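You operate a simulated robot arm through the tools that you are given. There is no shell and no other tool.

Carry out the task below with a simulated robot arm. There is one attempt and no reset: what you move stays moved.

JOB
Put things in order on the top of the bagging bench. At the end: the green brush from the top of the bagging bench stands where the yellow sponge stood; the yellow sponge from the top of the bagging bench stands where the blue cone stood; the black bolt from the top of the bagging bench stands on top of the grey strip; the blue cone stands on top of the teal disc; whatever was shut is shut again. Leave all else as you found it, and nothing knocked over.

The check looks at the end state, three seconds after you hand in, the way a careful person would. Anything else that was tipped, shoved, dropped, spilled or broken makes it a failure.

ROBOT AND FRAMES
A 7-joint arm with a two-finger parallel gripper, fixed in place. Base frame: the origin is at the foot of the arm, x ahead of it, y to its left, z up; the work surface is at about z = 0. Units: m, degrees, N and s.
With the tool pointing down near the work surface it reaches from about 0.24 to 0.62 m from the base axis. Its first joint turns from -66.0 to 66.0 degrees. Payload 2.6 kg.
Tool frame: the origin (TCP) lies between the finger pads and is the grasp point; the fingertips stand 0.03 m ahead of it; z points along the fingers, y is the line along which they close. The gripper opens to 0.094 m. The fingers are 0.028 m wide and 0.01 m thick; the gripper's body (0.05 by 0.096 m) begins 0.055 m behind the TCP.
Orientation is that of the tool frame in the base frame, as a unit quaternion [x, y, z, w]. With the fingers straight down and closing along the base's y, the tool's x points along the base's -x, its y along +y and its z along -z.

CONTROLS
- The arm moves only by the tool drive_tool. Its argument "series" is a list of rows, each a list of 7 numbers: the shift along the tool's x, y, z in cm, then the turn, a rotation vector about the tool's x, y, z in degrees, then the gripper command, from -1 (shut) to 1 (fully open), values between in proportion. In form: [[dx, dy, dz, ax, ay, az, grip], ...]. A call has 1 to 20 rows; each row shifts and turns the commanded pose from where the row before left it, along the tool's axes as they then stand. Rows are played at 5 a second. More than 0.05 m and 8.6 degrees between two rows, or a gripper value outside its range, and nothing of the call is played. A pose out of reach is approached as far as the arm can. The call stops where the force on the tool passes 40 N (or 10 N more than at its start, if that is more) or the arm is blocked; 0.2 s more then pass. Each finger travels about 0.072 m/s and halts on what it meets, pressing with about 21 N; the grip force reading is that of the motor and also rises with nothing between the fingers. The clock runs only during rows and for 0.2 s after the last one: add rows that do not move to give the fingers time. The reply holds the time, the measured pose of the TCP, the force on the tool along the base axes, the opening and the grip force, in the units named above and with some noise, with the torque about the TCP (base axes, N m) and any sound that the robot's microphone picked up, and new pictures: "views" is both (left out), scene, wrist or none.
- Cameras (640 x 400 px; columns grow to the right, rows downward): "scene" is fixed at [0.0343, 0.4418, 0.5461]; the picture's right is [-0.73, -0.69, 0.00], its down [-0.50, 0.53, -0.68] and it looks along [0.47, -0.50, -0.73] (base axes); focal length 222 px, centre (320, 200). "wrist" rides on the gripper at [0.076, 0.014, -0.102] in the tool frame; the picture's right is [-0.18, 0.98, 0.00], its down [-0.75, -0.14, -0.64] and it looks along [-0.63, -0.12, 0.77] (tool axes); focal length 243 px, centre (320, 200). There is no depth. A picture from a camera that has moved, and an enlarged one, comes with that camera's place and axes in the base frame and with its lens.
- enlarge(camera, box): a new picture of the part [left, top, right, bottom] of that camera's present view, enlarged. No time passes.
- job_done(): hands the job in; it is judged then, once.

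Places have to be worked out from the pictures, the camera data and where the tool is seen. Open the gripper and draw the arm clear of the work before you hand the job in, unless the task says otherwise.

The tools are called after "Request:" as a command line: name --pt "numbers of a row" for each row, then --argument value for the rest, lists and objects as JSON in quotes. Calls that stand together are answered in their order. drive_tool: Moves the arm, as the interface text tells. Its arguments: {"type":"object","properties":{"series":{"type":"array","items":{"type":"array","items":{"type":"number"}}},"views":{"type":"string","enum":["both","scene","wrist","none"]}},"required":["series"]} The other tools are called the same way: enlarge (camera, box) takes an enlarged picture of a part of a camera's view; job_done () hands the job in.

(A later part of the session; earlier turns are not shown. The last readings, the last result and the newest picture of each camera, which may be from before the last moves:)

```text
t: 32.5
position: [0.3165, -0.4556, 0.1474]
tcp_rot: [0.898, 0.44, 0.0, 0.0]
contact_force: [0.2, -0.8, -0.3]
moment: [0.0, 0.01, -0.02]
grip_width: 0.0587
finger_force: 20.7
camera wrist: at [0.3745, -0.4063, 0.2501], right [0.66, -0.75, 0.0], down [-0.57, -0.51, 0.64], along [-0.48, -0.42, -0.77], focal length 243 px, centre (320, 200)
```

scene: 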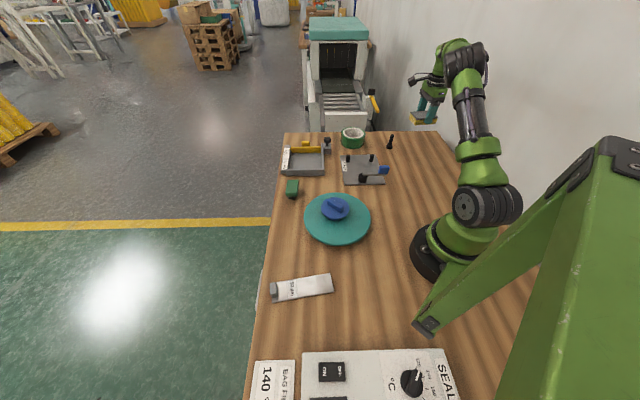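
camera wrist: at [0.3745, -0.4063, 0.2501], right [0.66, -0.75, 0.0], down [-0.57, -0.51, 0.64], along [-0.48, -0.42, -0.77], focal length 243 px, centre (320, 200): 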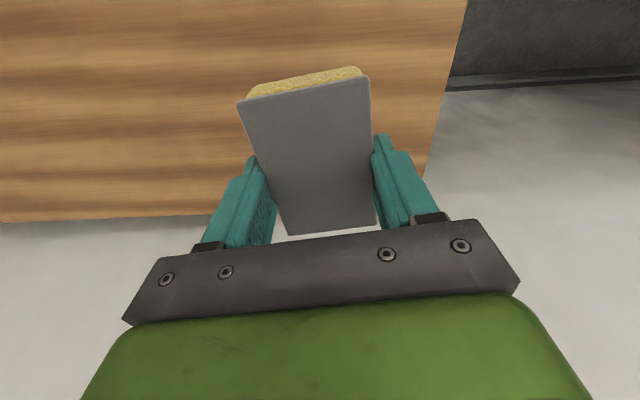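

Over the target. I'll lower it most of the way, then finish in 1 mm steps, watching the force.

Request:
drive_tool --pt "0 0 3 0 0 0 -1" --pt "0 0 3 0 0 0 -1" --pt "0 0 2.5 0 0 0 -1" --pt "0 0 1.2 0 0 0 -1" --pt "0 0 0.5 0 0 0 -1" --pt "0 0 0 0 0 0 -1" --pt "0 0 0 0 0 0 -1"

Request:
enlarge --camera "scene" --box '[370, 100, 450, 165]'

```text
t: 34.1
position: [0.3145, -0.4548, 0.0441]
tcp_rot: [0.898, 0.44, -0.001, 0.0]
contact_force: [0.5, 0.2, 0.6]
moment: [0.0, -0.01, -0.03]
grip_width: 0.059
finger_force: 20.9
camera wrist: at [0.3726, -0.4049, 0.1475], right [0.66, -0.75, 0.0], down [-0.57, -0.51, 0.64], along [-0.48, -0.42, -0.77], focal length 243 px, centre (320, 200)
```

scene: 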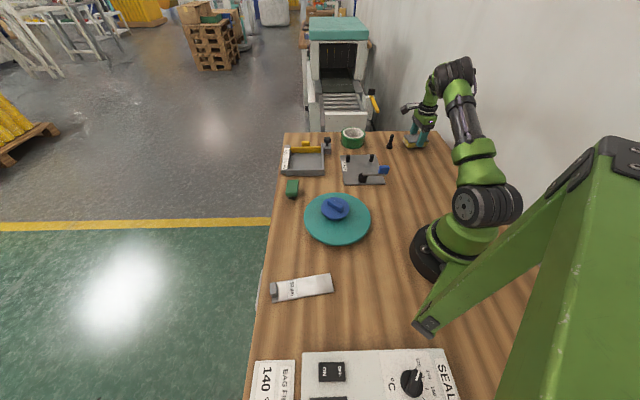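
wrist: 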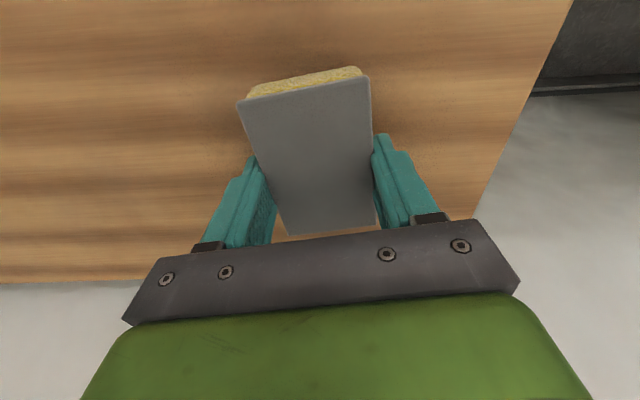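

```text
6.15 times, centred on (410, 132) of scene
camera zoom: at [0.0343, 0.4418, 0.5461], right [-0.73, -0.69, 0.0], down [-0.5, 0.53, -0.68], along [0.47, -0.5, -0.73], focal length 1365 px, centre (-234, 615)
```

zoom: 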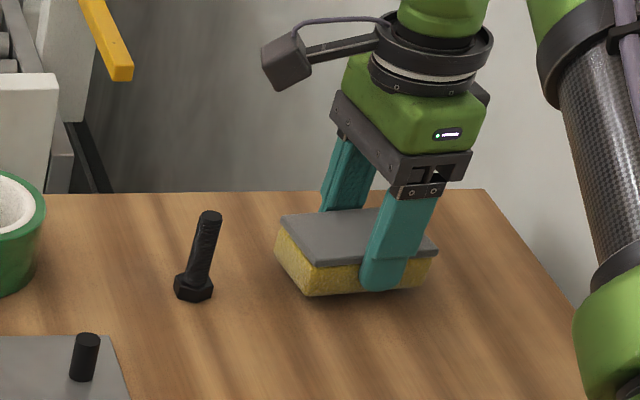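

About 4–5 mm remain under the sponge. I'll take the last of it in fine steps.

Request:
drive_tool --pt "0 0 0.15 0 0 0 -1" --pt "0 0 0.1 0 0 0 -1" --pt "0 0 0.08 0 0 0 -1" --pt "0 0 0.05 0 0 0 -1" --pt "0 0 0 0 0 0 -1" --views "none"

```text
t: 35.3
position: [0.3146, -0.4554, 0.0421]
tcp_rot: [0.898, 0.44, -0.001, -0.001]
contact_force: [-0.1, -0.7, 0.3]
moment: [-0.04, 0.02, -0.03]
grip_width: 0.0588
finger_force: 21.2
```

Request:
drive_tool --pt "0 0 0.1 0 0 0 -1" --pt "0 0 0.05 0 0 0 -1" --pt "0 0 0.05 0 0 0 -1" --pt "0 0 0 0 0 0 -1" --views "none"

```text
t: 36.3
position: [0.316, -0.4552, 0.0404]
tcp_rot: [0.898, 0.44, 0.0, 0.0]
contact_force: [1.0, -0.5, -0.3]
moment: [0.01, 0.02, 0.0]
grip_width: 0.0589
finger_force: 21.3
```

No contact yet at z≈0.040. A couple more millimetres in half-millimetre steps.

Request:
drive_tool --pt "0 0 0.05 0 0 0 -1" --pt "0 0 0.05 0 0 0 -1" --pt "0 0 0 0 0 0 -1" --views "none"

```text
t: 37.1
position: [0.3159, -0.4562, 0.0399]
tcp_rot: [0.898, 0.44, -0.001, 0.0]
contact_force: [-0.4, 0.1, -0.5]
moment: [0.02, 0.02, -0.03]
grip_width: 0.0586
finger_force: 21.1
```

Request:
drive_tool --pt "0 0 0.05 0 0 0 -1" --pt "0 0 0.05 0 0 0 -1" --pt "0 0 0 0 0 0 -1" --views "none"

Request:
enlarge --camera "scene" --box '[370, 100, 450, 165]'

```text
t: 37.9
position: [0.3158, -0.4564, 0.038]
tcp_rot: [0.898, 0.44, 0.0, 0.0]
contact_force: [0.7, 1.0, 4.8]
moment: [0.05, -0.09, 0.01]
grip_width: 0.0585
finger_force: 21.1
```

```text
6.15 times, centred on (410, 132) of scene
camera zoom: at [0.0342, 0.4418, 0.5461], right [-0.73, -0.69, 0.0], down [-0.5, 0.53, -0.69], along [0.47, -0.5, -0.73], focal length 1365 px, centre (-234, 615)
```

zoom: 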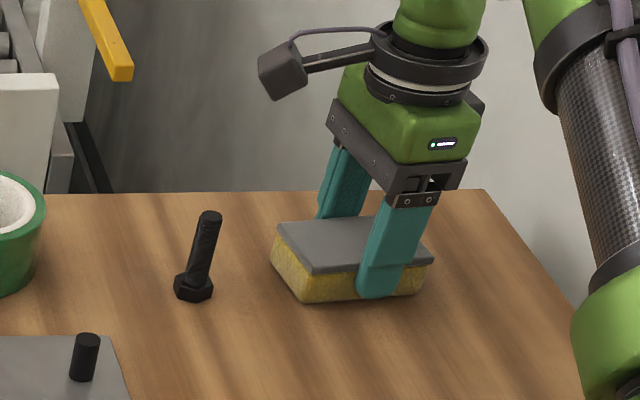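

The force is up to 5 N, so the sponge is on the bench. I'll open and rise.

Request:
drive_tool --pt "0 0 0 0 0 0 0.4" --pt "0 0 0 0 0 0 0.8" --pt "0 0 0 0 0 0 1" --pt "0 0 0 0 0 0 1" --pt "0 0 -1 0 0 0 1" --pt "0 0 -3 0 0 0 1" --pt "0 0 -4 0 0 0 1" --pt "0 0 -4 0 0 0 1" --pt "0 0 -4 0 0 0 1" --pt "0 0 -2 0 0 0 1" --pt "0 0 0 0 0 0 1"

Request:
enlarge --camera "scene" --box '[370, 110, 450, 175]'

```text
t: 40.3
position: [0.3158, -0.4554, 0.2177]
tcp_rot: [0.898, 0.44, 0.0, 0.0]
contact_force: [-1.0, -0.2, 0.1]
moment: [0.01, -0.01, 0.02]
grip_width: 0.0942
finger_force: 0.2
camera wrist: at [0.3743, -0.4048, 0.3201], right [0.66, -0.75, 0.0], down [-0.57, -0.51, 0.64], along [-0.48, -0.42, -0.77], focal length 243 px, centre (320, 200)
```

scene: 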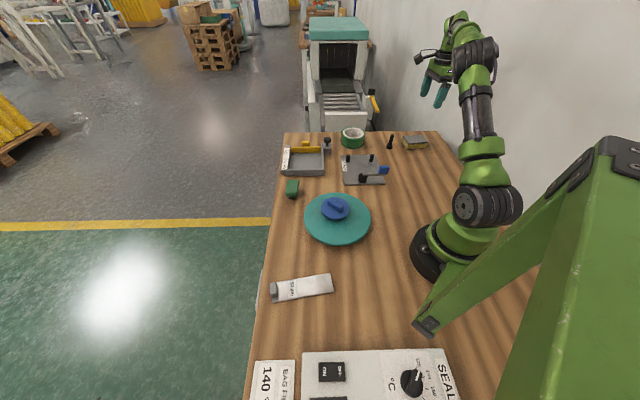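
wrist: 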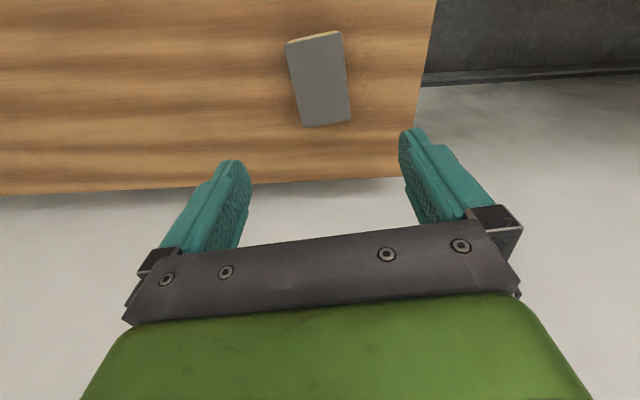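

```text
6.15 times, centred on (410, 142) of scene
camera zoom: at [0.0343, 0.4418, 0.5461], right [-0.73, -0.69, 0.0], down [-0.5, 0.53, -0.68], along [0.47, -0.5, -0.73], focal length 1365 px, centre (-234, 554)
```

zoom: 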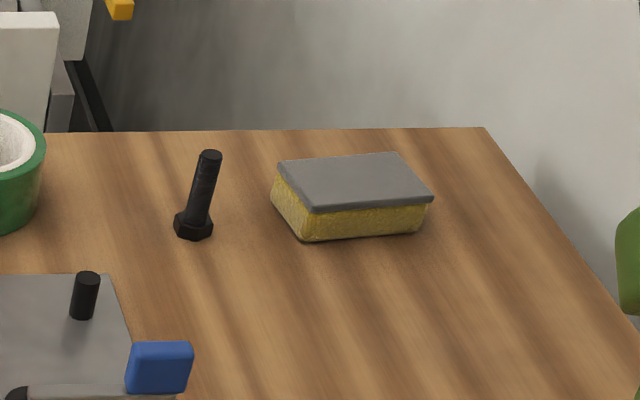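

The sponge stands where the cone was. Next is the brush: I'll turn the tool back square, then carry it, empty, across to view the brush near (0.476, 0.11).

Request:
drive_tool --pt "0 0 -0.5 0 0 -8.52 1" --pt "0 0 -0.5 0 0 -8.52 1" --pt "0 0 -0.5 0 0 -8.52 1" --pt "0 0 -0.5 0 0 -8.52 1" --pt "0 0 0 0 0 -8.52 1" --pt "0 0 0 0 0 -8.52 1" --pt "0 0 0 0 0 -8.52 1" --pt "0 0 0 0 0 -8.52 1" --pt "0 0 0 0 0 -8.52 1" --pt "0 0 0 0 0 -8.52 1" --pt "0 0 0 0 0 -8.52 1" --pt "0 0 0 0 0 -8.52 1" --pt "0 0 0 0 0 -8.52 1" --pt "0 0 0 0 0 -8.52 1" --pt "0 0 0 0 0 -8.52 1" --pt "0 0 0 0 0 0 1" --views "none"

Request:
drive_tool --pt "-0.4 3 0 0 0 0 1" --pt "-0.6 4 0 0 0 0 1" --pt "-0.6 4 0 0 0 0 1" --pt "-0.6 4 0 0 0 0 1" --pt "-0.6 4 0 0 0 0 1" --pt "-0.6 4 0 0 0 0 1" --pt "-0.6 4 0 0 0 0 1" --pt "-0.6 4 0 0 0 0 1" --pt "-0.6 4 0 0 0 0 1" --pt "-0.6 4 0 0 0 0 1" --pt "-0.6 4 0 0 0 0 1" --pt "-0.6 4 0 0 0 0 1" --pt "-0.6 4 0 0 0 0 1" --pt "-0.6 3 0 0 0 0 1" --pt "0 0 0 0 0 0 1"

```text
t: 43.7
position: [0.3161, -0.4555, 0.2376]
tcp_rot: [-0.001, 1.0, 0.001, 0.0]
contact_force: [-0.5, 0.0, 0.6]
moment: [0.02, -0.01, 0.0]
grip_width: 0.0937
finger_force: 0.0
```

```text
t: 46.9
position: [0.3996, 0.085, 0.2378]
tcp_rot: [0.0, 1.0, 0.001, -0.002]
contact_force: [-0.3, 0.6, 0.1]
moment: [0.0, 0.02, 0.03]
grip_width: 0.0939
finger_force: 0.0
camera wrist: at [0.3226, 0.0994, 0.3398], right [0.18, 0.98, 0.0], down [0.75, -0.14, 0.64], along [0.63, -0.12, -0.77], focal length 243 px, centre (320, 200)
```

scene: 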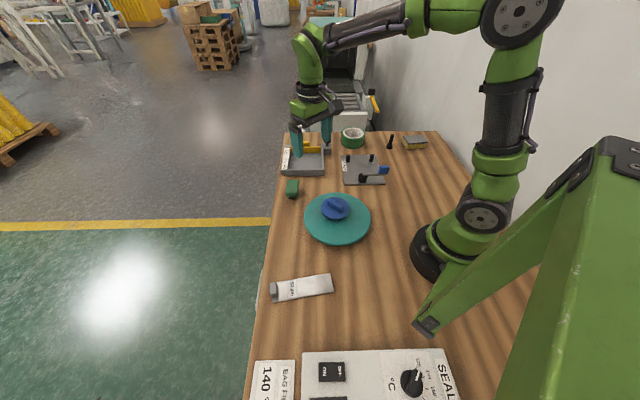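
wrist: 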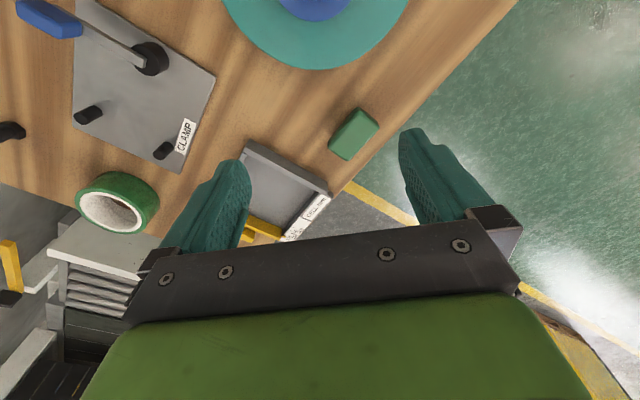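

Request:
enlarge --camera "wrist" --box '[290, 80, 418, 190]'

Request:
enlarge --camera "scene" --box '[265, 165, 325, 210]'

```text
3.64 times, centred on (354, 135) of wrist
camera zoom: at [0.3226, 0.0994, 0.3398], right [0.18, 0.98, 0.0], down [0.75, -0.14, 0.64], along [0.63, -0.12, -0.77], focal length 882 px, centre (196, 436)
```

zoom: 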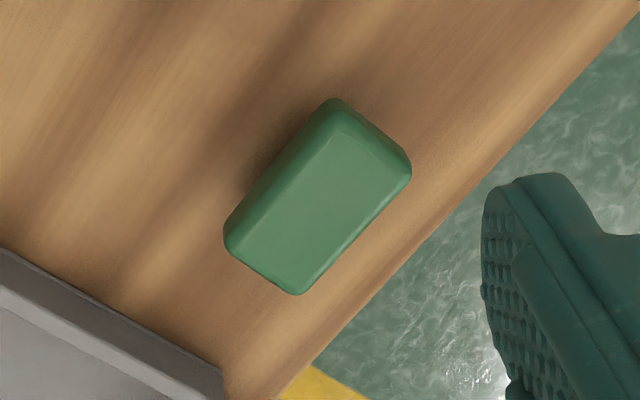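

```text
8.89 times, centred on (295, 188) of scene
camera zoom: at [0.0343, 0.4418, 0.5461], right [-0.73, -0.69, 0.0], down [-0.5, 0.53, -0.68], along [0.47, -0.5, -0.73], focal length 1971 px, centre (542, 311)
```

zoom: 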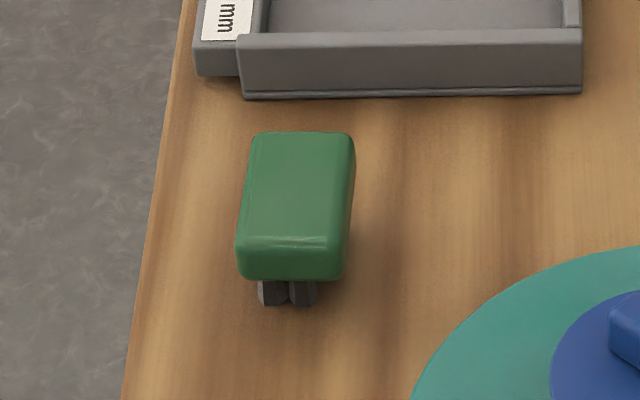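

The brush is a rounded block of about 0.06 x 0.036 m on bristles. It is near (0.470, 0.115), its top is at z≈0.042, and its long axis runs along (0.69, -0.725). I'll turn the tool 46° to grip across its short side, move over it and look.

Request:
drive_tool --pt "-1.8 0.8 0 0 0 0 1" --pt "-1.8 0.8 0 0 0 0 1" --pt "-1.7 0.7 0 0 0 0 1" --pt "-1.7 0.7 0 0 0 0 1" --pt "0 0 0 0 0 7.73 1" --pt "0 0 0 0 0 7.73 1" --pt "0 0 0 0 0 7.73 1" --pt "0 0 0 0 0 7.73 1" --pt "0 0 0 0 0 7.73 1" --pt "0 0 0 0 0 7.73 1" --pt "0 0 3.5 0 0 0 1" --pt "0 0 3.5 0 0 0 1" --pt "0 0 0 0 0 0 1" --pt "0 0 0 0 0 0 1"

Request:
enlarge --camera "wrist" --box '[220, 40, 440, 220]'

```text
t: 49.9
position: [0.4672, 0.1131, 0.1675]
tcp_rot: [0.394, 0.919, 0.0, 0.0]
contact_force: [-0.5, -0.2, 0.1]
moment: [0.0, -0.03, 0.0]
grip_width: 0.094
finger_force: 0.1
camera wrist: at [0.4253, 0.1786, 0.2707], right [0.84, 0.54, 0.0], down [0.42, -0.64, 0.64], along [0.35, -0.54, -0.77], focal length 243 px, centre (320, 200)
```

scene: 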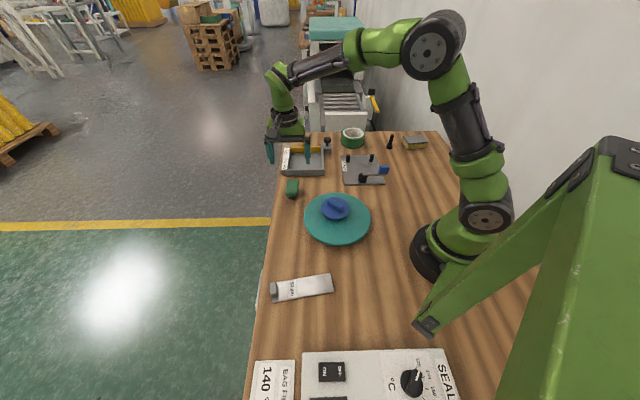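
wrist: 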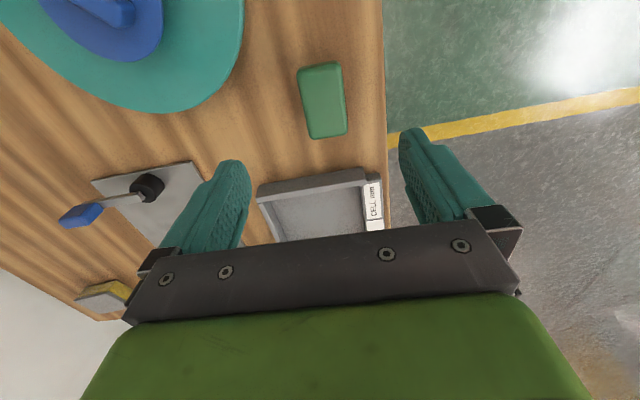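

```text
2.22 times, centred on (330, 130) of wrist
camera zoom: at [0.4253, 0.1786, 0.2707], right [0.84, 0.54, 0.0], down [0.42, -0.64, 0.64], along [0.35, -0.54, -0.77], focal length 539 px, centre (298, 356)
```

zoom: 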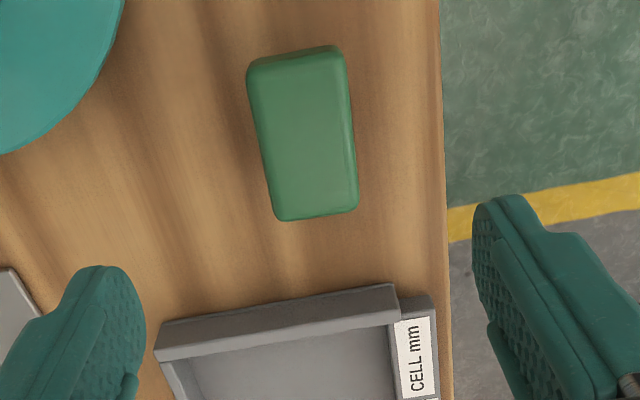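

The brush is 4 mm along tool +y and 1.5° off in turn. I'll correct both and descend to its body, above the bristles.

Request:
drive_tool --pt "0.05 0.37 0 0 0 1.5 0.5" --pt "0 0 4 0 0 0 0.5" --pt "0 0 3 0 0 0 0.5" --pt "0 0 2.5 0 0 0 0.5" --pt "0 0 1.5 0 0 0 0.5" --pt "0 0 0.7 0 0 0 0.5" --pt "0 0 0 0 0 0 0.5" --pt "0 0 0 0 0 0 0.5"

Request:
enlarge --camera "scene" --box '[255, 140, 335, 205]'

```text
t: 51.7
position: [0.4703, 0.1172, 0.0511]
tcp_rot: [0.406, 0.914, 0.0, -0.001]
contact_force: [0.3, 0.7, -0.6]
moment: [0.01, -0.03, 0.0]
grip_width: 0.0706
finger_force: 0.0
camera wrist: at [0.43, 0.1818, 0.1537], right [0.85, 0.52, 0.0], down [0.4, -0.65, 0.64], along [0.33, -0.55, -0.77], focal length 243 px, centre (320, 200)
```

scene: 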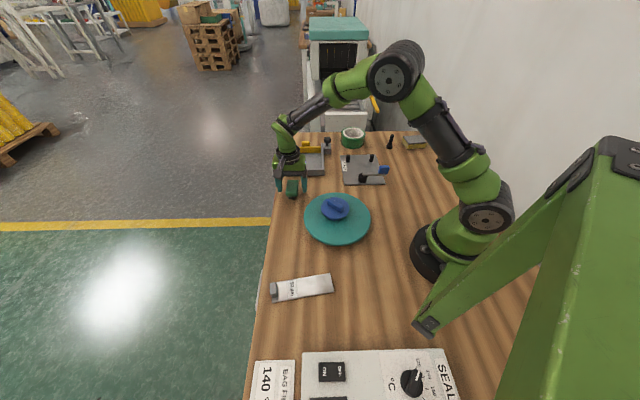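
wrist: 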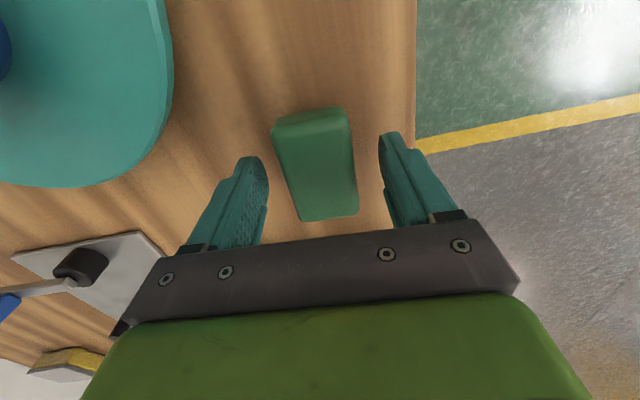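

```text
6.15 times, centred on (295, 172) of scene
camera zoom: at [0.0343, 0.4418, 0.5461], right [-0.73, -0.69, 0.0], down [-0.5, 0.53, -0.68], along [0.47, -0.5, -0.73], focal length 1365 px, centre (474, 369)
```

zoom: 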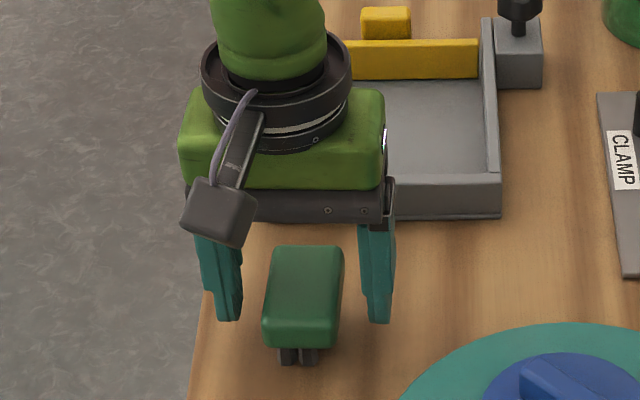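

The fingers are beside the brush body. I'll close on it.

Request:
drive_tool --pt "0 0 0 0 0 0 0.2" --pt "0 0 0 0 0 0 -0.1" --pt "0 0 0 0 0 0 -0.4" --pt "0 0 0 0 0 0 -0.7" --pt "0 0 0 0 0 0 -1" --pt "0 0 0 0 0 0 -1"

Request:
enlarge --camera "scene" --box '[255, 140, 335, 205]'

```text
t: 53.1
position: [0.4698, 0.1165, 0.0516]
tcp_rot: [0.407, 0.914, 0.0, -0.001]
contact_force: [0.4, 0.1, -0.6]
moment: [-0.02, 0.01, -0.01]
grip_width: 0.0393
finger_force: 21.1
camera wrist: at [0.43, 0.1818, 0.1538], right [0.85, 0.52, 0.0], down [0.4, -0.65, 0.64], along [0.33, -0.55, -0.77], focal length 243 px, centre (320, 200)
```

scene: 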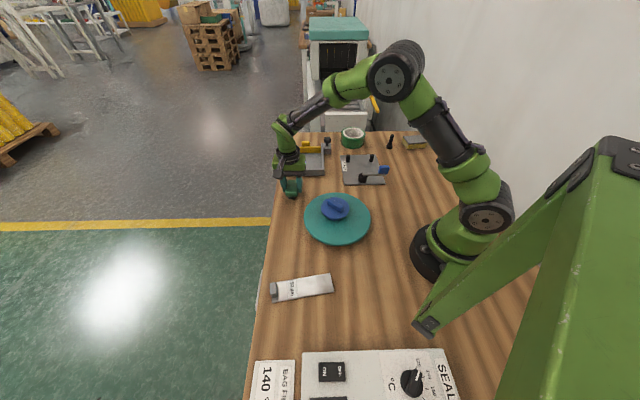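
wrist: 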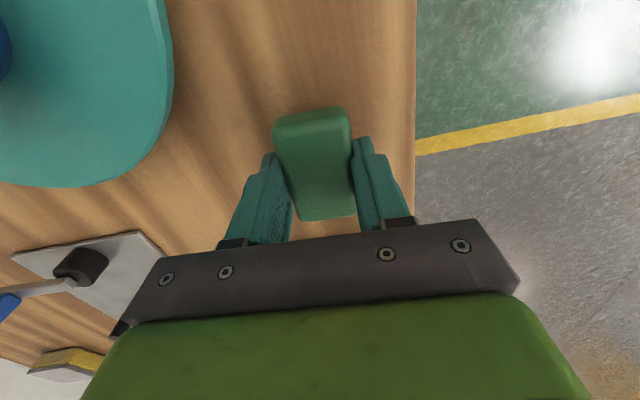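

```text
6.15 times, centred on (295, 172) of scene
camera zoom: at [0.0343, 0.4418, 0.5461], right [-0.73, -0.69, 0.0], down [-0.5, 0.53, -0.68], along [0.47, -0.5, -0.73], focal length 1365 px, centre (474, 369)
```

zoom: 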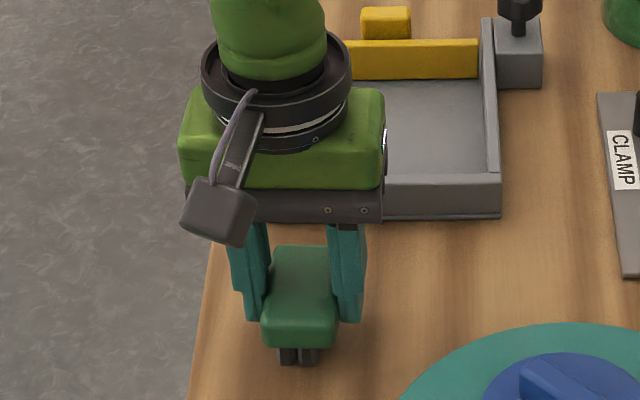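

The brush is held at 39 mm. I'll lift it and carry it over to the sponge's old place at (0.242, -0.280).

Request:
drive_tool --pt "0 0 -1 0 0 0 -1" --pt "0 0 -3 0 0 0 -1" --pt "0 0 -4 0 0 0 -1" --pt "0 0 -4 0 0 0 -1" --pt "0 0 -2 0 0 0 -1" --pt "-0.59 -1.81 0 0 0 0 -1" --pt "-1.185 -3.62 0 0 0 0 -1" --pt "-1.185 -3.62 0 0 0 0 -1" --pt "-1.185 -3.62 0 0 0 0 -1" --pt "-1.185 -3.62 0 0 0 0 -1" --pt "-1.185 -3.62 0 0 0 0 -1" --pt "-1.185 -3.62 0 0 0 0 -1" --pt "-1.185 -3.62 0 0 0 0 -1" --pt "-1.185 -3.62 0 0 0 0 -1" --pt "-1.185 -3.62 0 0 0 0 -1" --pt "-1.185 -3.62 0 0 0 0 -1" --pt "-1.185 -3.62 0 0 0 0 -1" --pt "-0.6 -1.81 0 0 0 0 -1" --pt "0 0 0 0 0 0 -1" --pt "0 0 0 0 0 0 -1"

```text
t: 57.3
position: [0.243, -0.2812, 0.1916]
tcp_rot: [0.406, 0.914, 0.001, -0.001]
contact_force: [-0.1, 0.2, -1.5]
moment: [0.01, 0.01, 0.01]
grip_width: 0.0391
finger_force: 21.2
camera wrist: at [0.2033, -0.2157, 0.2946], right [0.85, 0.52, 0.0], down [0.4, -0.65, 0.64], along [0.33, -0.55, -0.77], focal length 243 px, centre (320, 200)
```

scene: 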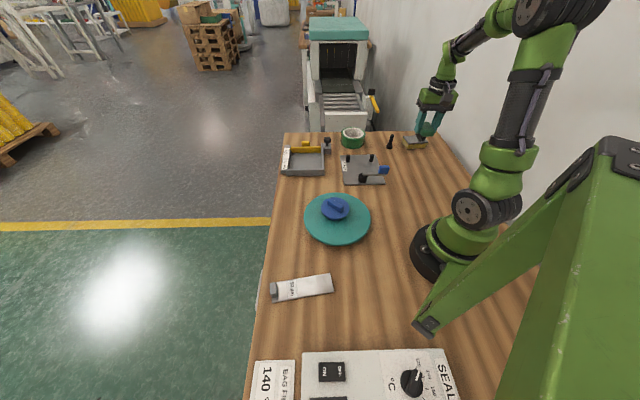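
wrist: 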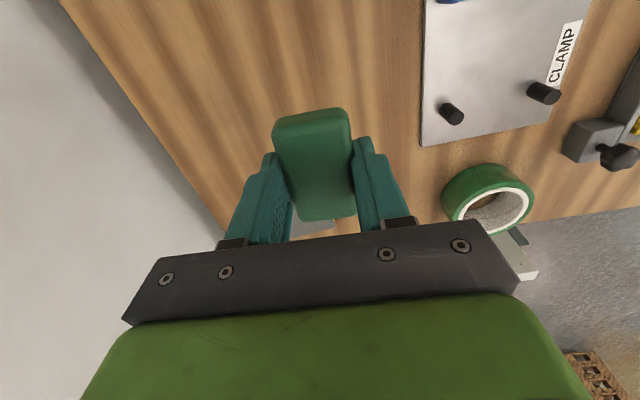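

The brush is over the spot. I'll lower it to about 5 mm above the bench first.

Request:
drive_tool --pt "0 0 3 0 0 0 -1" --pt "0 0 4 0 0 0 -1" --pt "0 0 3 0 0 0 -1" --pt "0 0 2 0 0 0 -1" --pt "0 0 1 0 0 0 -1" --pt "0 0 0.5 0 0 0 -1" --pt "0 0 0 0 0 0 -1" --pt "0 0 0 0 0 0 -1"

Request:
enlarge --camera "scene" --box '[370, 120, 450, 185]'

```text
t: 59.1
position: [0.243, -0.2801, 0.0559]
tcp_rot: [0.406, 0.914, 0.0, -0.001]
contact_force: [-0.2, 0.3, -1.2]
moment: [-0.03, 0.03, -0.04]
grip_width: 0.039
finger_force: 20.8
camera wrist: at [0.2034, -0.2146, 0.1588], right [0.85, 0.52, 0.0], down [0.4, -0.65, 0.64], along [0.33, -0.55, -0.77], focal length 243 px, centre (320, 200)
```

scene: 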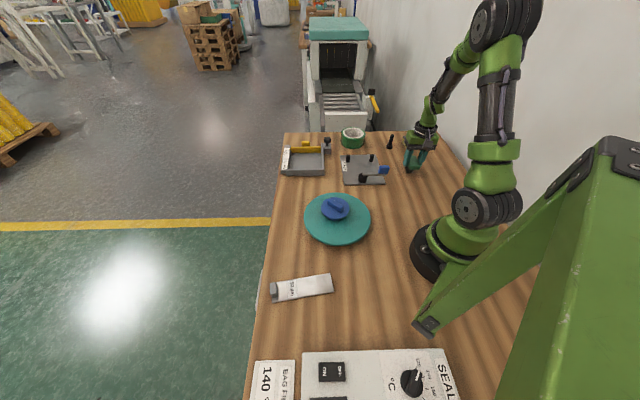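
wrist: 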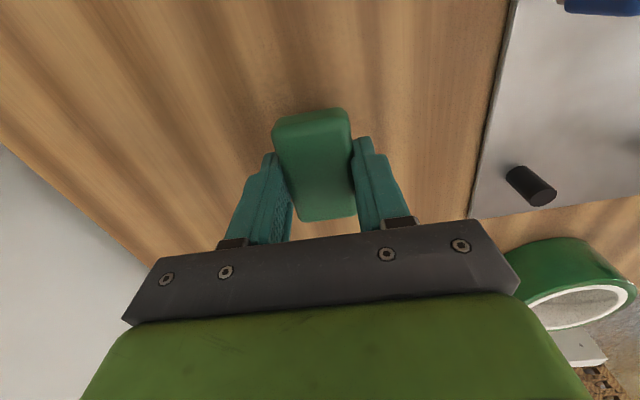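

```text
6.15 times, centred on (410, 152) of scene
camera zoom: at [0.0343, 0.4418, 0.5462], right [-0.73, -0.69, 0.0], down [-0.5, 0.53, -0.68], along [0.47, -0.5, -0.73], focal length 1365 px, centre (-234, 492)
```

zoom: 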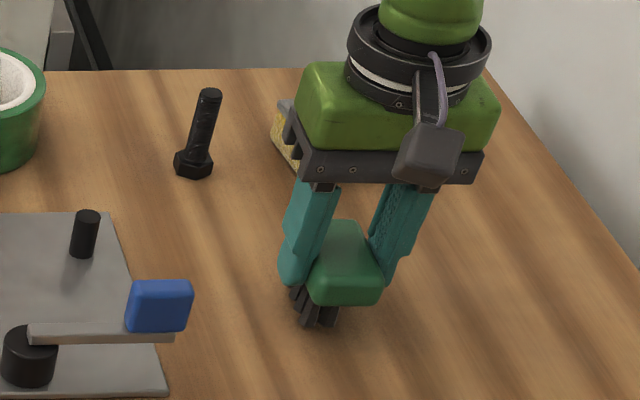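

Request:
drive_tool --pt "0 0 0.15 0 0 0 -1" --pt "0 0 0.1 0 0 0 -1" --pt "0 0 0.05 0 0 0 -1" --pt "0 0 0 0 0 0 -1" --views "none"

```text
t: 60.1
position: [0.2431, -0.2792, 0.0522]
tcp_rot: [0.406, 0.914, 0.0, -0.001]
contact_force: [0.0, -1.3, -1.0]
moment: [0.01, 0.01, 0.01]
grip_width: 0.0393
finger_force: 20.7
```

Still free at z≈0.052. I'll continue in half-millimetre steps.

Request:
drive_tool --pt "0 0 0.05 0 0 0 -1" --pt "0 0 0.05 0 0 0 -1" --pt "0 0 0 0 0 0 -1" --views "none"

```text
t: 60.9
position: [0.2437, -0.2802, 0.0522]
tcp_rot: [0.406, 0.914, 0.001, -0.001]
contact_force: [-1.3, -0.6, -1.0]
moment: [0.02, 0.0, 0.01]
grip_width: 0.0393
finger_force: 20.9
```

Request:
drive_tool --pt "0 0 0.05 0 0 0 -1" --pt "0 0 0.05 0 0 0 -1" --pt "0 0 0 0 0 0 -1" --views "none"

```text
t: 61.7
position: [0.2438, -0.2789, 0.0522]
tcp_rot: [0.406, 0.914, 0.001, -0.001]
contact_force: [-0.6, 0.0, -0.1]
moment: [0.0, 0.0, -0.03]
grip_width: 0.0395
finger_force: 20.9
```

Request:
drive_tool --pt "0 0 0.05 0 0 0 -1" --pt "0 0 0.05 0 0 0 -1" --pt "0 0 0 0 0 0 -1" --views "none"

Request:
enlarge --camera "scene" --box '[370, 120, 450, 185]'

```text
t: 62.5
position: [0.245, -0.2799, 0.0515]
tcp_rot: [0.406, 0.914, 0.0, 0.0]
contact_force: [-4.6, 5.0, 21.5]
moment: [0.17, 0.2, 0.01]
grip_width: 0.0395
finger_force: 21.1
```

```text
6.15 times, centred on (410, 152) of scene
camera zoom: at [0.0342, 0.4418, 0.5461], right [-0.73, -0.69, 0.0], down [-0.5, 0.53, -0.69], along [0.47, -0.5, -0.73], focal length 1365 px, centre (-234, 492)
```

zoom: 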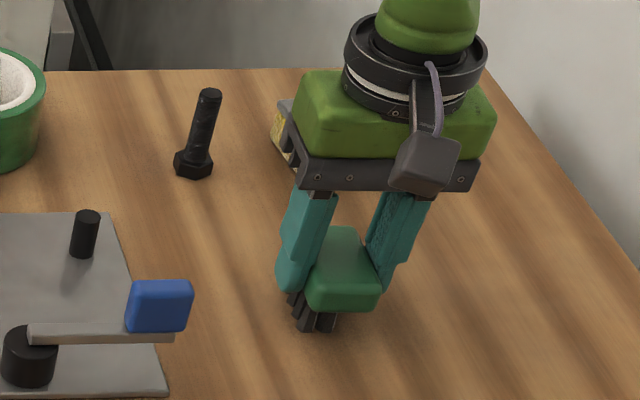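

It's on the bench at 21 N, which is a bit much. I'll back off 0.7 mm, then open slowly.

Request:
drive_tool --pt "0 0 -0.07 0 0 0 -1" --pt "0 0 0 0 0 0 -1" --views "none"

```text
t: 63.1
position: [0.2442, -0.2799, 0.0506]
tcp_rot: [0.406, 0.914, 0.001, -0.001]
contact_force: [1.1, -1.5, 3.5]
moment: [-0.13, -0.15, -0.04]
grip_width: 0.0392
finger_force: 20.8
```

Request:
drive_tool --pt "0 0 0 0 0 0 0.0" --pt "0 0 0 0 0 0 0.3" --pt "0 0 0 0 0 0 0.5" --pt "0 0 0 0 0 0 0.5"

Request:
enlarge --camera "scene" --box '[370, 120, 450, 185]'

```text
t: 64.1
position: [0.243, -0.2802, 0.0504]
tcp_rot: [0.406, 0.914, 0.0, -0.001]
contact_force: [0.4, -1.3, -0.8]
moment: [0.0, -0.01, -0.03]
grip_width: 0.0704
finger_force: 0.0
camera wrist: at [0.2033, -0.2148, 0.1538], right [0.85, 0.52, 0.0], down [0.4, -0.65, 0.64], along [0.33, -0.55, -0.77], focal length 243 px, centre (320, 200)
```

scene: 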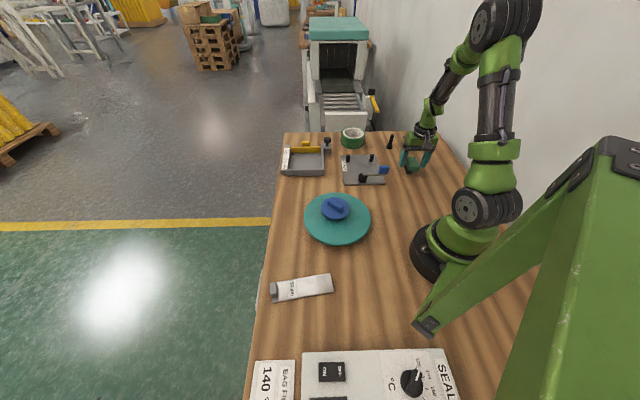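
wrist: 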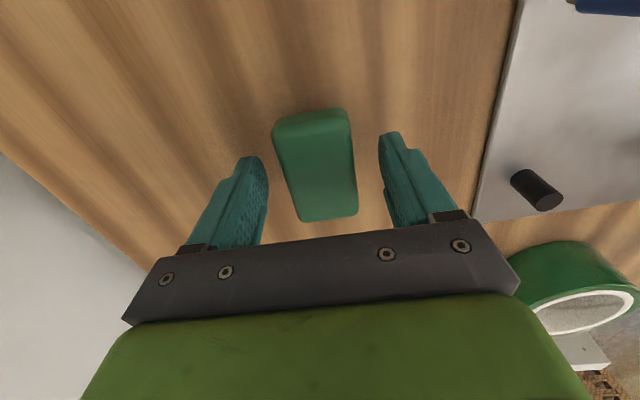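

```text
6.15 times, centred on (410, 152) of scene
camera zoom: at [0.0343, 0.4418, 0.5461], right [-0.73, -0.69, 0.0], down [-0.5, 0.53, -0.68], along [0.47, -0.5, -0.73], focal length 1365 px, centre (-234, 492)
```

zoom: 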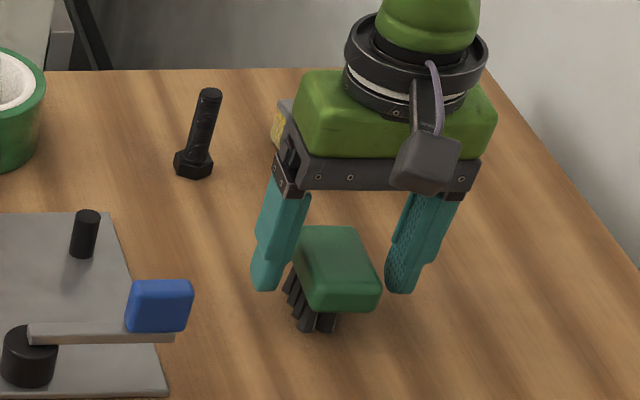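

The brush stands on its bristles. I'll rise straight up and check it again with nothing in the way.

Request:
drive_tool --pt "0 0 -1 0 0 0 0.5" --pt "0 0 -3 0 0 0 0.5" --pt "0 0 -4 0 0 0 0.5" --pt "0 0 -4 0 0 0 0.5" --pt "0 0 -4 0 0 0 0.5" --pt "0 0 -2 0 0 0 0.5" --pt "0 0 0 0 0 0 0.5"

Request:
enlarge --camera "scene" --box '[370, 120, 450, 185]'

Request:
enlarge --camera "wrist" --box '[200, 20, 440, 200]'

```text
t: 65.7
position: [0.2442, -0.2803, 0.2308]
tcp_rot: [0.406, 0.914, 0.0, -0.001]
contact_force: [0.4, 1.0, -0.3]
moment: [-0.01, -0.02, -0.01]
grip_width: 0.0705
finger_force: 0.0
camera wrist: at [0.2038, -0.2136, 0.334], right [0.85, 0.52, 0.0], down [0.4, -0.65, 0.64], along [0.33, -0.55, -0.77], focal length 243 px, centre (320, 200)
```

scene: 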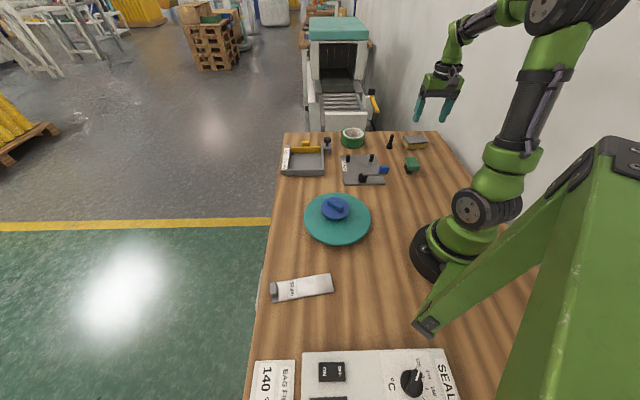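
wrist: 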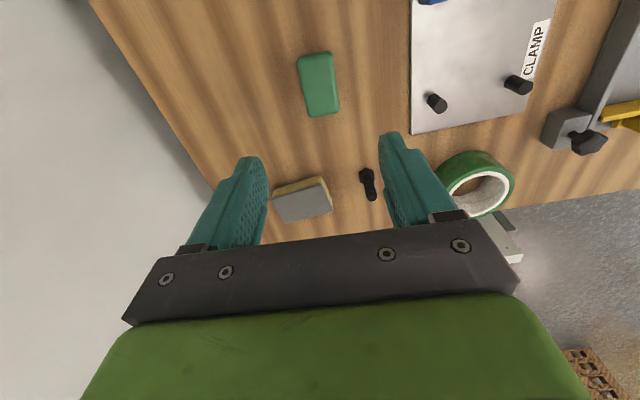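

```text
6.15 times, centred on (410, 152) of scene
camera zoom: at [0.0343, 0.4418, 0.5461], right [-0.73, -0.69, 0.0], down [-0.5, 0.53, -0.68], along [0.47, -0.5, -0.73], focal length 1365 px, centre (-234, 492)
```

zoom: 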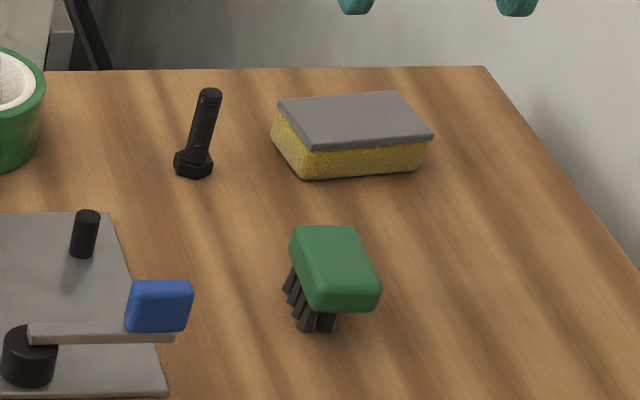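

```text
2.22 times, centred on (320, 110) of wrist
camera zoom: at [0.2038, -0.2136, 0.334], right [0.85, 0.52, 0.0], down [0.4, -0.65, 0.64], along [0.33, -0.55, -0.77], focal length 539 px, centre (320, 400)
```

zoom: 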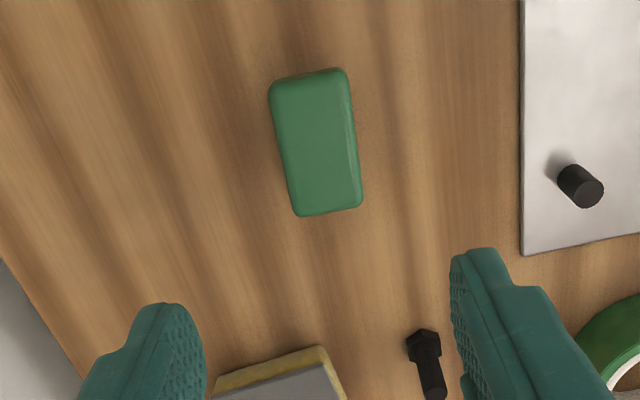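

The brush stands where the sponge was, and the sponge and bolt look undisturbed. Now the bolt, which I judge to be standing head-down near (0.379, -0.362) and about 6 cm tall. I'll move over it with a narrower opening and look.

Request:
drive_tool --pt "-3.68 1.1 0 0 0 0 0.3" --pt "-3.68 1.1 0 0 0 0 0.1" --pt "-3.68 1.1 0 0 0 0 0.1" --pt "-3.68 1.1 0 0 0 0 0.1" --pt "0 0 3 0 0 0 0.1" --pt "0 0 0 0 0 0 0.1" --pt "0 0 0 0 0 0 0.1" --views "wrist"

Request:
enlarge --camera "wrist" --box '[240, 20, 400, 180]'

```text
t: 67.3
position: [0.3761, -0.3594, 0.2022]
tcp_rot: [0.406, 0.914, 0.0, 0.0]
contact_force: [-0.4, -0.9, -0.6]
moment: [0.0, 0.01, 0.0]
grip_width: 0.0518
finger_force: 0.0
camera wrist: at [0.3345, -0.2937, 0.3046], right [0.85, 0.52, 0.0], down [0.4, -0.65, 0.64], along [0.33, -0.55, -0.77], focal length 243 px, centre (320, 200)
```

wrist: 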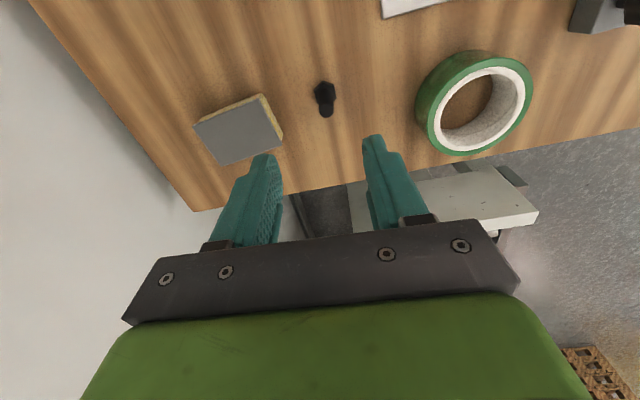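

```text
2.50 times, centred on (320, 100) of wrist
camera zoom: at [0.3345, -0.2937, 0.3046], right [0.85, 0.52, 0.0], down [0.4, -0.65, 0.64], along [0.33, -0.55, -0.77], focal length 606 px, centre (320, 450)
```

zoom: 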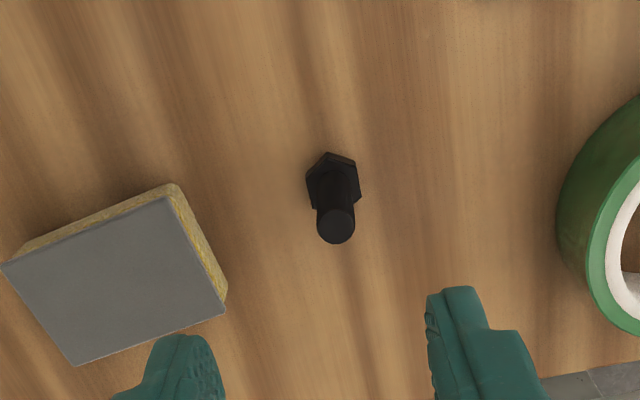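

The bolt is about 9 mm ahead and 4 mm to tool +y. I'll correct for that and stop with the fingertips just above its top to confirm the alignment.

Request:
drive_tool --pt "-0.92 0.37 0 0 0 0 0" --pt "0 0 4 0 0 0 0" --pt "0 0 4 0 0 0 0" --pt "0 0 1.7 0 0 0 0" --pt "0 0 0 0 0 0 0" --pt "0 0 0 0 0 0 0" --views "wrist"

Request:
enlarge --camera "wrist" --box '[240, 60, 400, 220]'

Request:
enlarge --camera "scene" --box '[360, 95, 440, 160]'

```text
t: 68.7
position: [0.3833, -0.3667, 0.1043]
tcp_rot: [0.406, 0.914, 0.001, -0.001]
contact_force: [-0.6, 1.2, 0.5]
moment: [-0.01, 0.03, 0.02]
grip_width: 0.0472
finger_force: 0.0
camera wrist: at [0.3435, -0.2999, 0.2067], right [0.85, 0.52, 0.0], down [0.4, -0.65, 0.64], along [0.33, -0.55, -0.77], focal length 243 px, centre (320, 200)
```

wrist: 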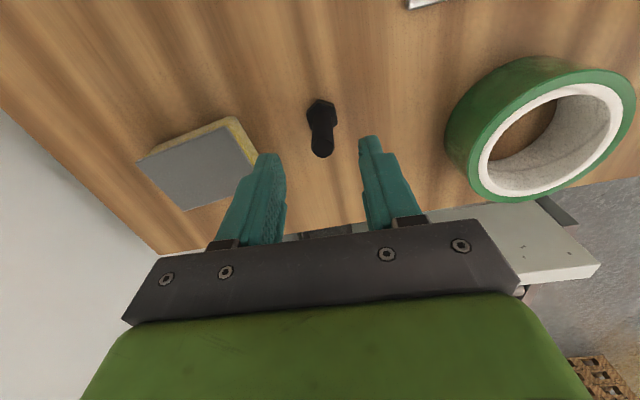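

```text
2.50 times, centred on (320, 140) of wrist
camera zoom: at [0.3435, -0.2999, 0.2067], right [0.85, 0.52, 0.0], down [0.4, -0.65, 0.64], along [0.33, -0.55, -0.77], focal length 606 px, centre (320, 350)
```

zoom: 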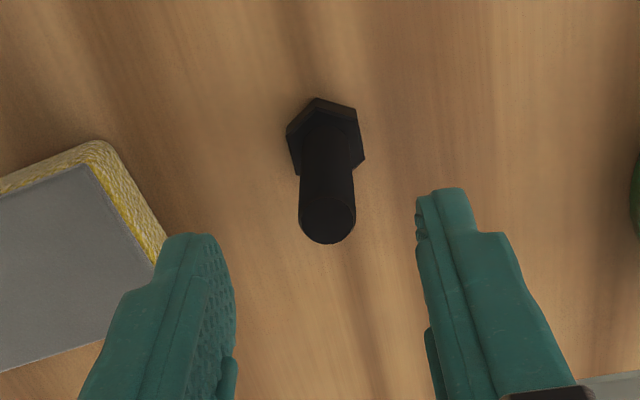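

```text
6.15 times, centred on (400, 128) of scene
camera zoom: at [0.0343, 0.4418, 0.5461], right [-0.73, -0.69, 0.0], down [-0.5, 0.53, -0.68], along [0.47, -0.5, -0.73], focal length 1365 px, centre (-172, 646)
```

zoom: 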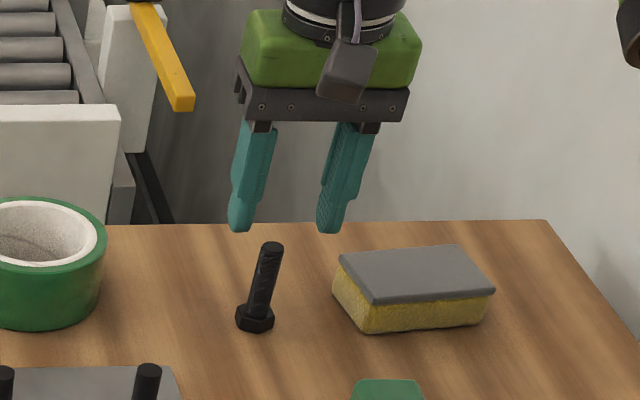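

The bolt's shaft is in line to within 2 mm. I'll descend around the shaft, keeping above its head, then close slowly.

Request:
drive_tool --pt "0 0.15 1 0 0 0 0" --pt "0 0 2 0 0 0 0" --pt "0 0 1.5 0 0 0 0" --pt "0 0 0.5 0 0 0 0" --pt "0 0 0 0 0 0 0" --pt "0 0 0 0 0 0 0" --views "wrist"

Request:
enlarge --camera "wrist" --box '[240, 80, 400, 240]'

Request:
enlarge --camera "scene" --box '[360, 95, 440, 160]'

```text
t: 70.1
position: [0.384, -0.3624, 0.0545]
tcp_rot: [0.405, 0.914, 0.0, -0.001]
contact_force: [-0.4, 0.0, -0.3]
moment: [-0.02, 0.02, 0.03]
grip_width: 0.0471
finger_force: 0.0
camera wrist: at [0.344, -0.2979, 0.1568], right [0.85, 0.52, 0.0], down [0.4, -0.65, 0.64], along [0.33, -0.55, -0.77], focal length 243 px, centre (320, 200)
```

wrist: 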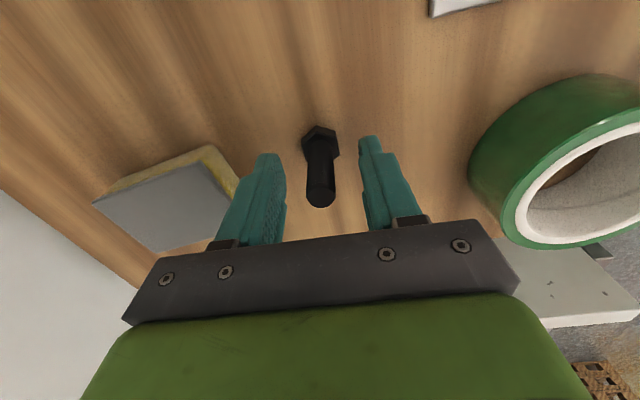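

```text
2.50 times, centred on (320, 160) of wrist
camera zoom: at [0.344, -0.2979, 0.1568], right [0.85, 0.52, 0.0], down [0.4, -0.65, 0.64], along [0.33, -0.55, -0.77], focal length 606 px, centre (320, 300)
```

zoom: 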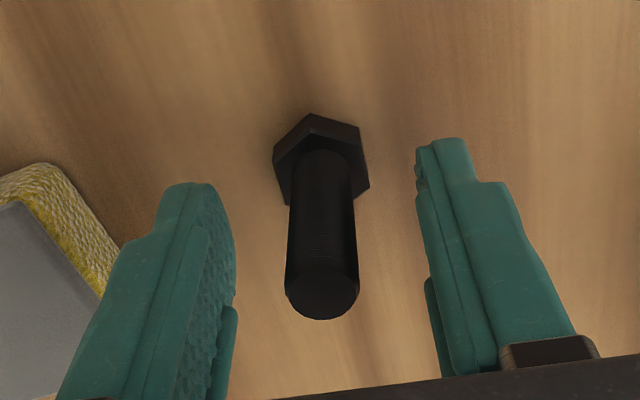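

```text
6.15 times, centred on (400, 128) of scene
camera zoom: at [0.0343, 0.4418, 0.5461], right [-0.73, -0.69, 0.0], down [-0.5, 0.53, -0.68], along [0.47, -0.5, -0.73], focal length 1365 px, centre (-172, 646)
```

zoom: 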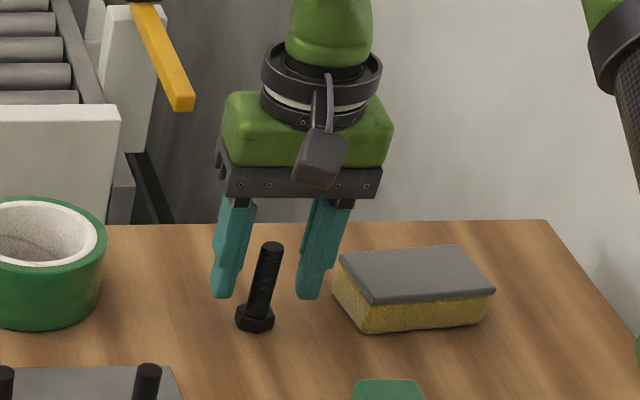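

The shaft is centred between the fingers. Closing slowly.

Request:
drive_tool --pt "0 0 0 0 0 0 -0.25" --pt "0 0 0 0 0 0 -0.45" --pt "0 0 0 0 0 0 -0.6" --pt "0 0 0 0 0 0 -0.7" --pt "0 0 0 0 0 0 -0.85" --pt "0 0 0 0 0 0 -1" --pt "0 0 0 0 0 0 -1" --views "wrist"

Request:
enlarge --camera "scene" --box '[360, 95, 440, 160]'

```text
t: 71.7
position: [0.3844, -0.3635, 0.0554]
tcp_rot: [0.406, 0.914, 0.0, 0.0]
contact_force: [-0.2, 0.7, -0.3]
moment: [0.05, -0.07, 0.0]
grip_width: 0.0147
finger_force: 20.8
camera wrist: at [0.344, -0.2979, 0.1569], right [0.85, 0.52, 0.0], down [0.4, -0.65, 0.64], along [0.33, -0.55, -0.77], focal length 243 px, centre (320, 200)
```

wrist: 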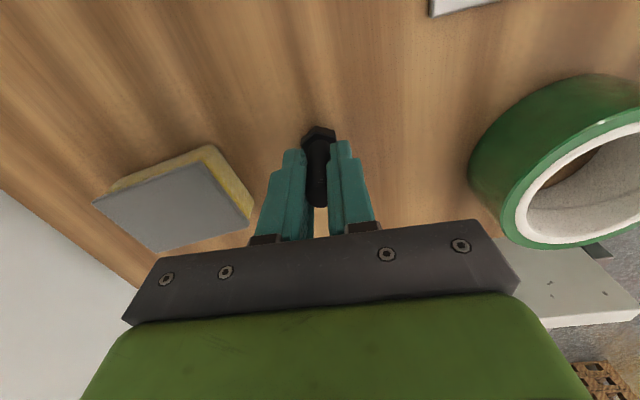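

```text
6.15 times, centred on (400, 128) of scene
camera zoom: at [0.0343, 0.4418, 0.5461], right [-0.73, -0.69, 0.0], down [-0.5, 0.53, -0.68], along [0.47, -0.5, -0.73], focal length 1365 px, centre (-172, 646)
```

zoom: 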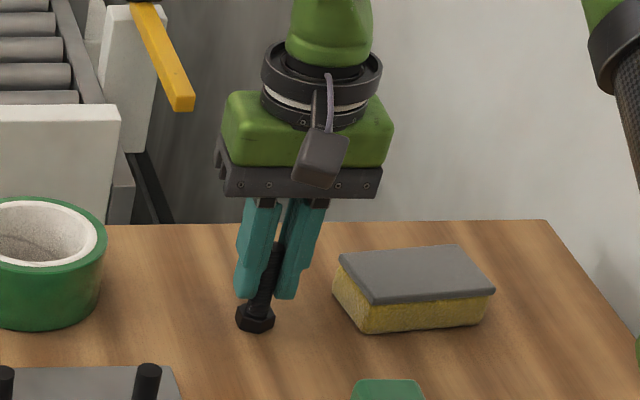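

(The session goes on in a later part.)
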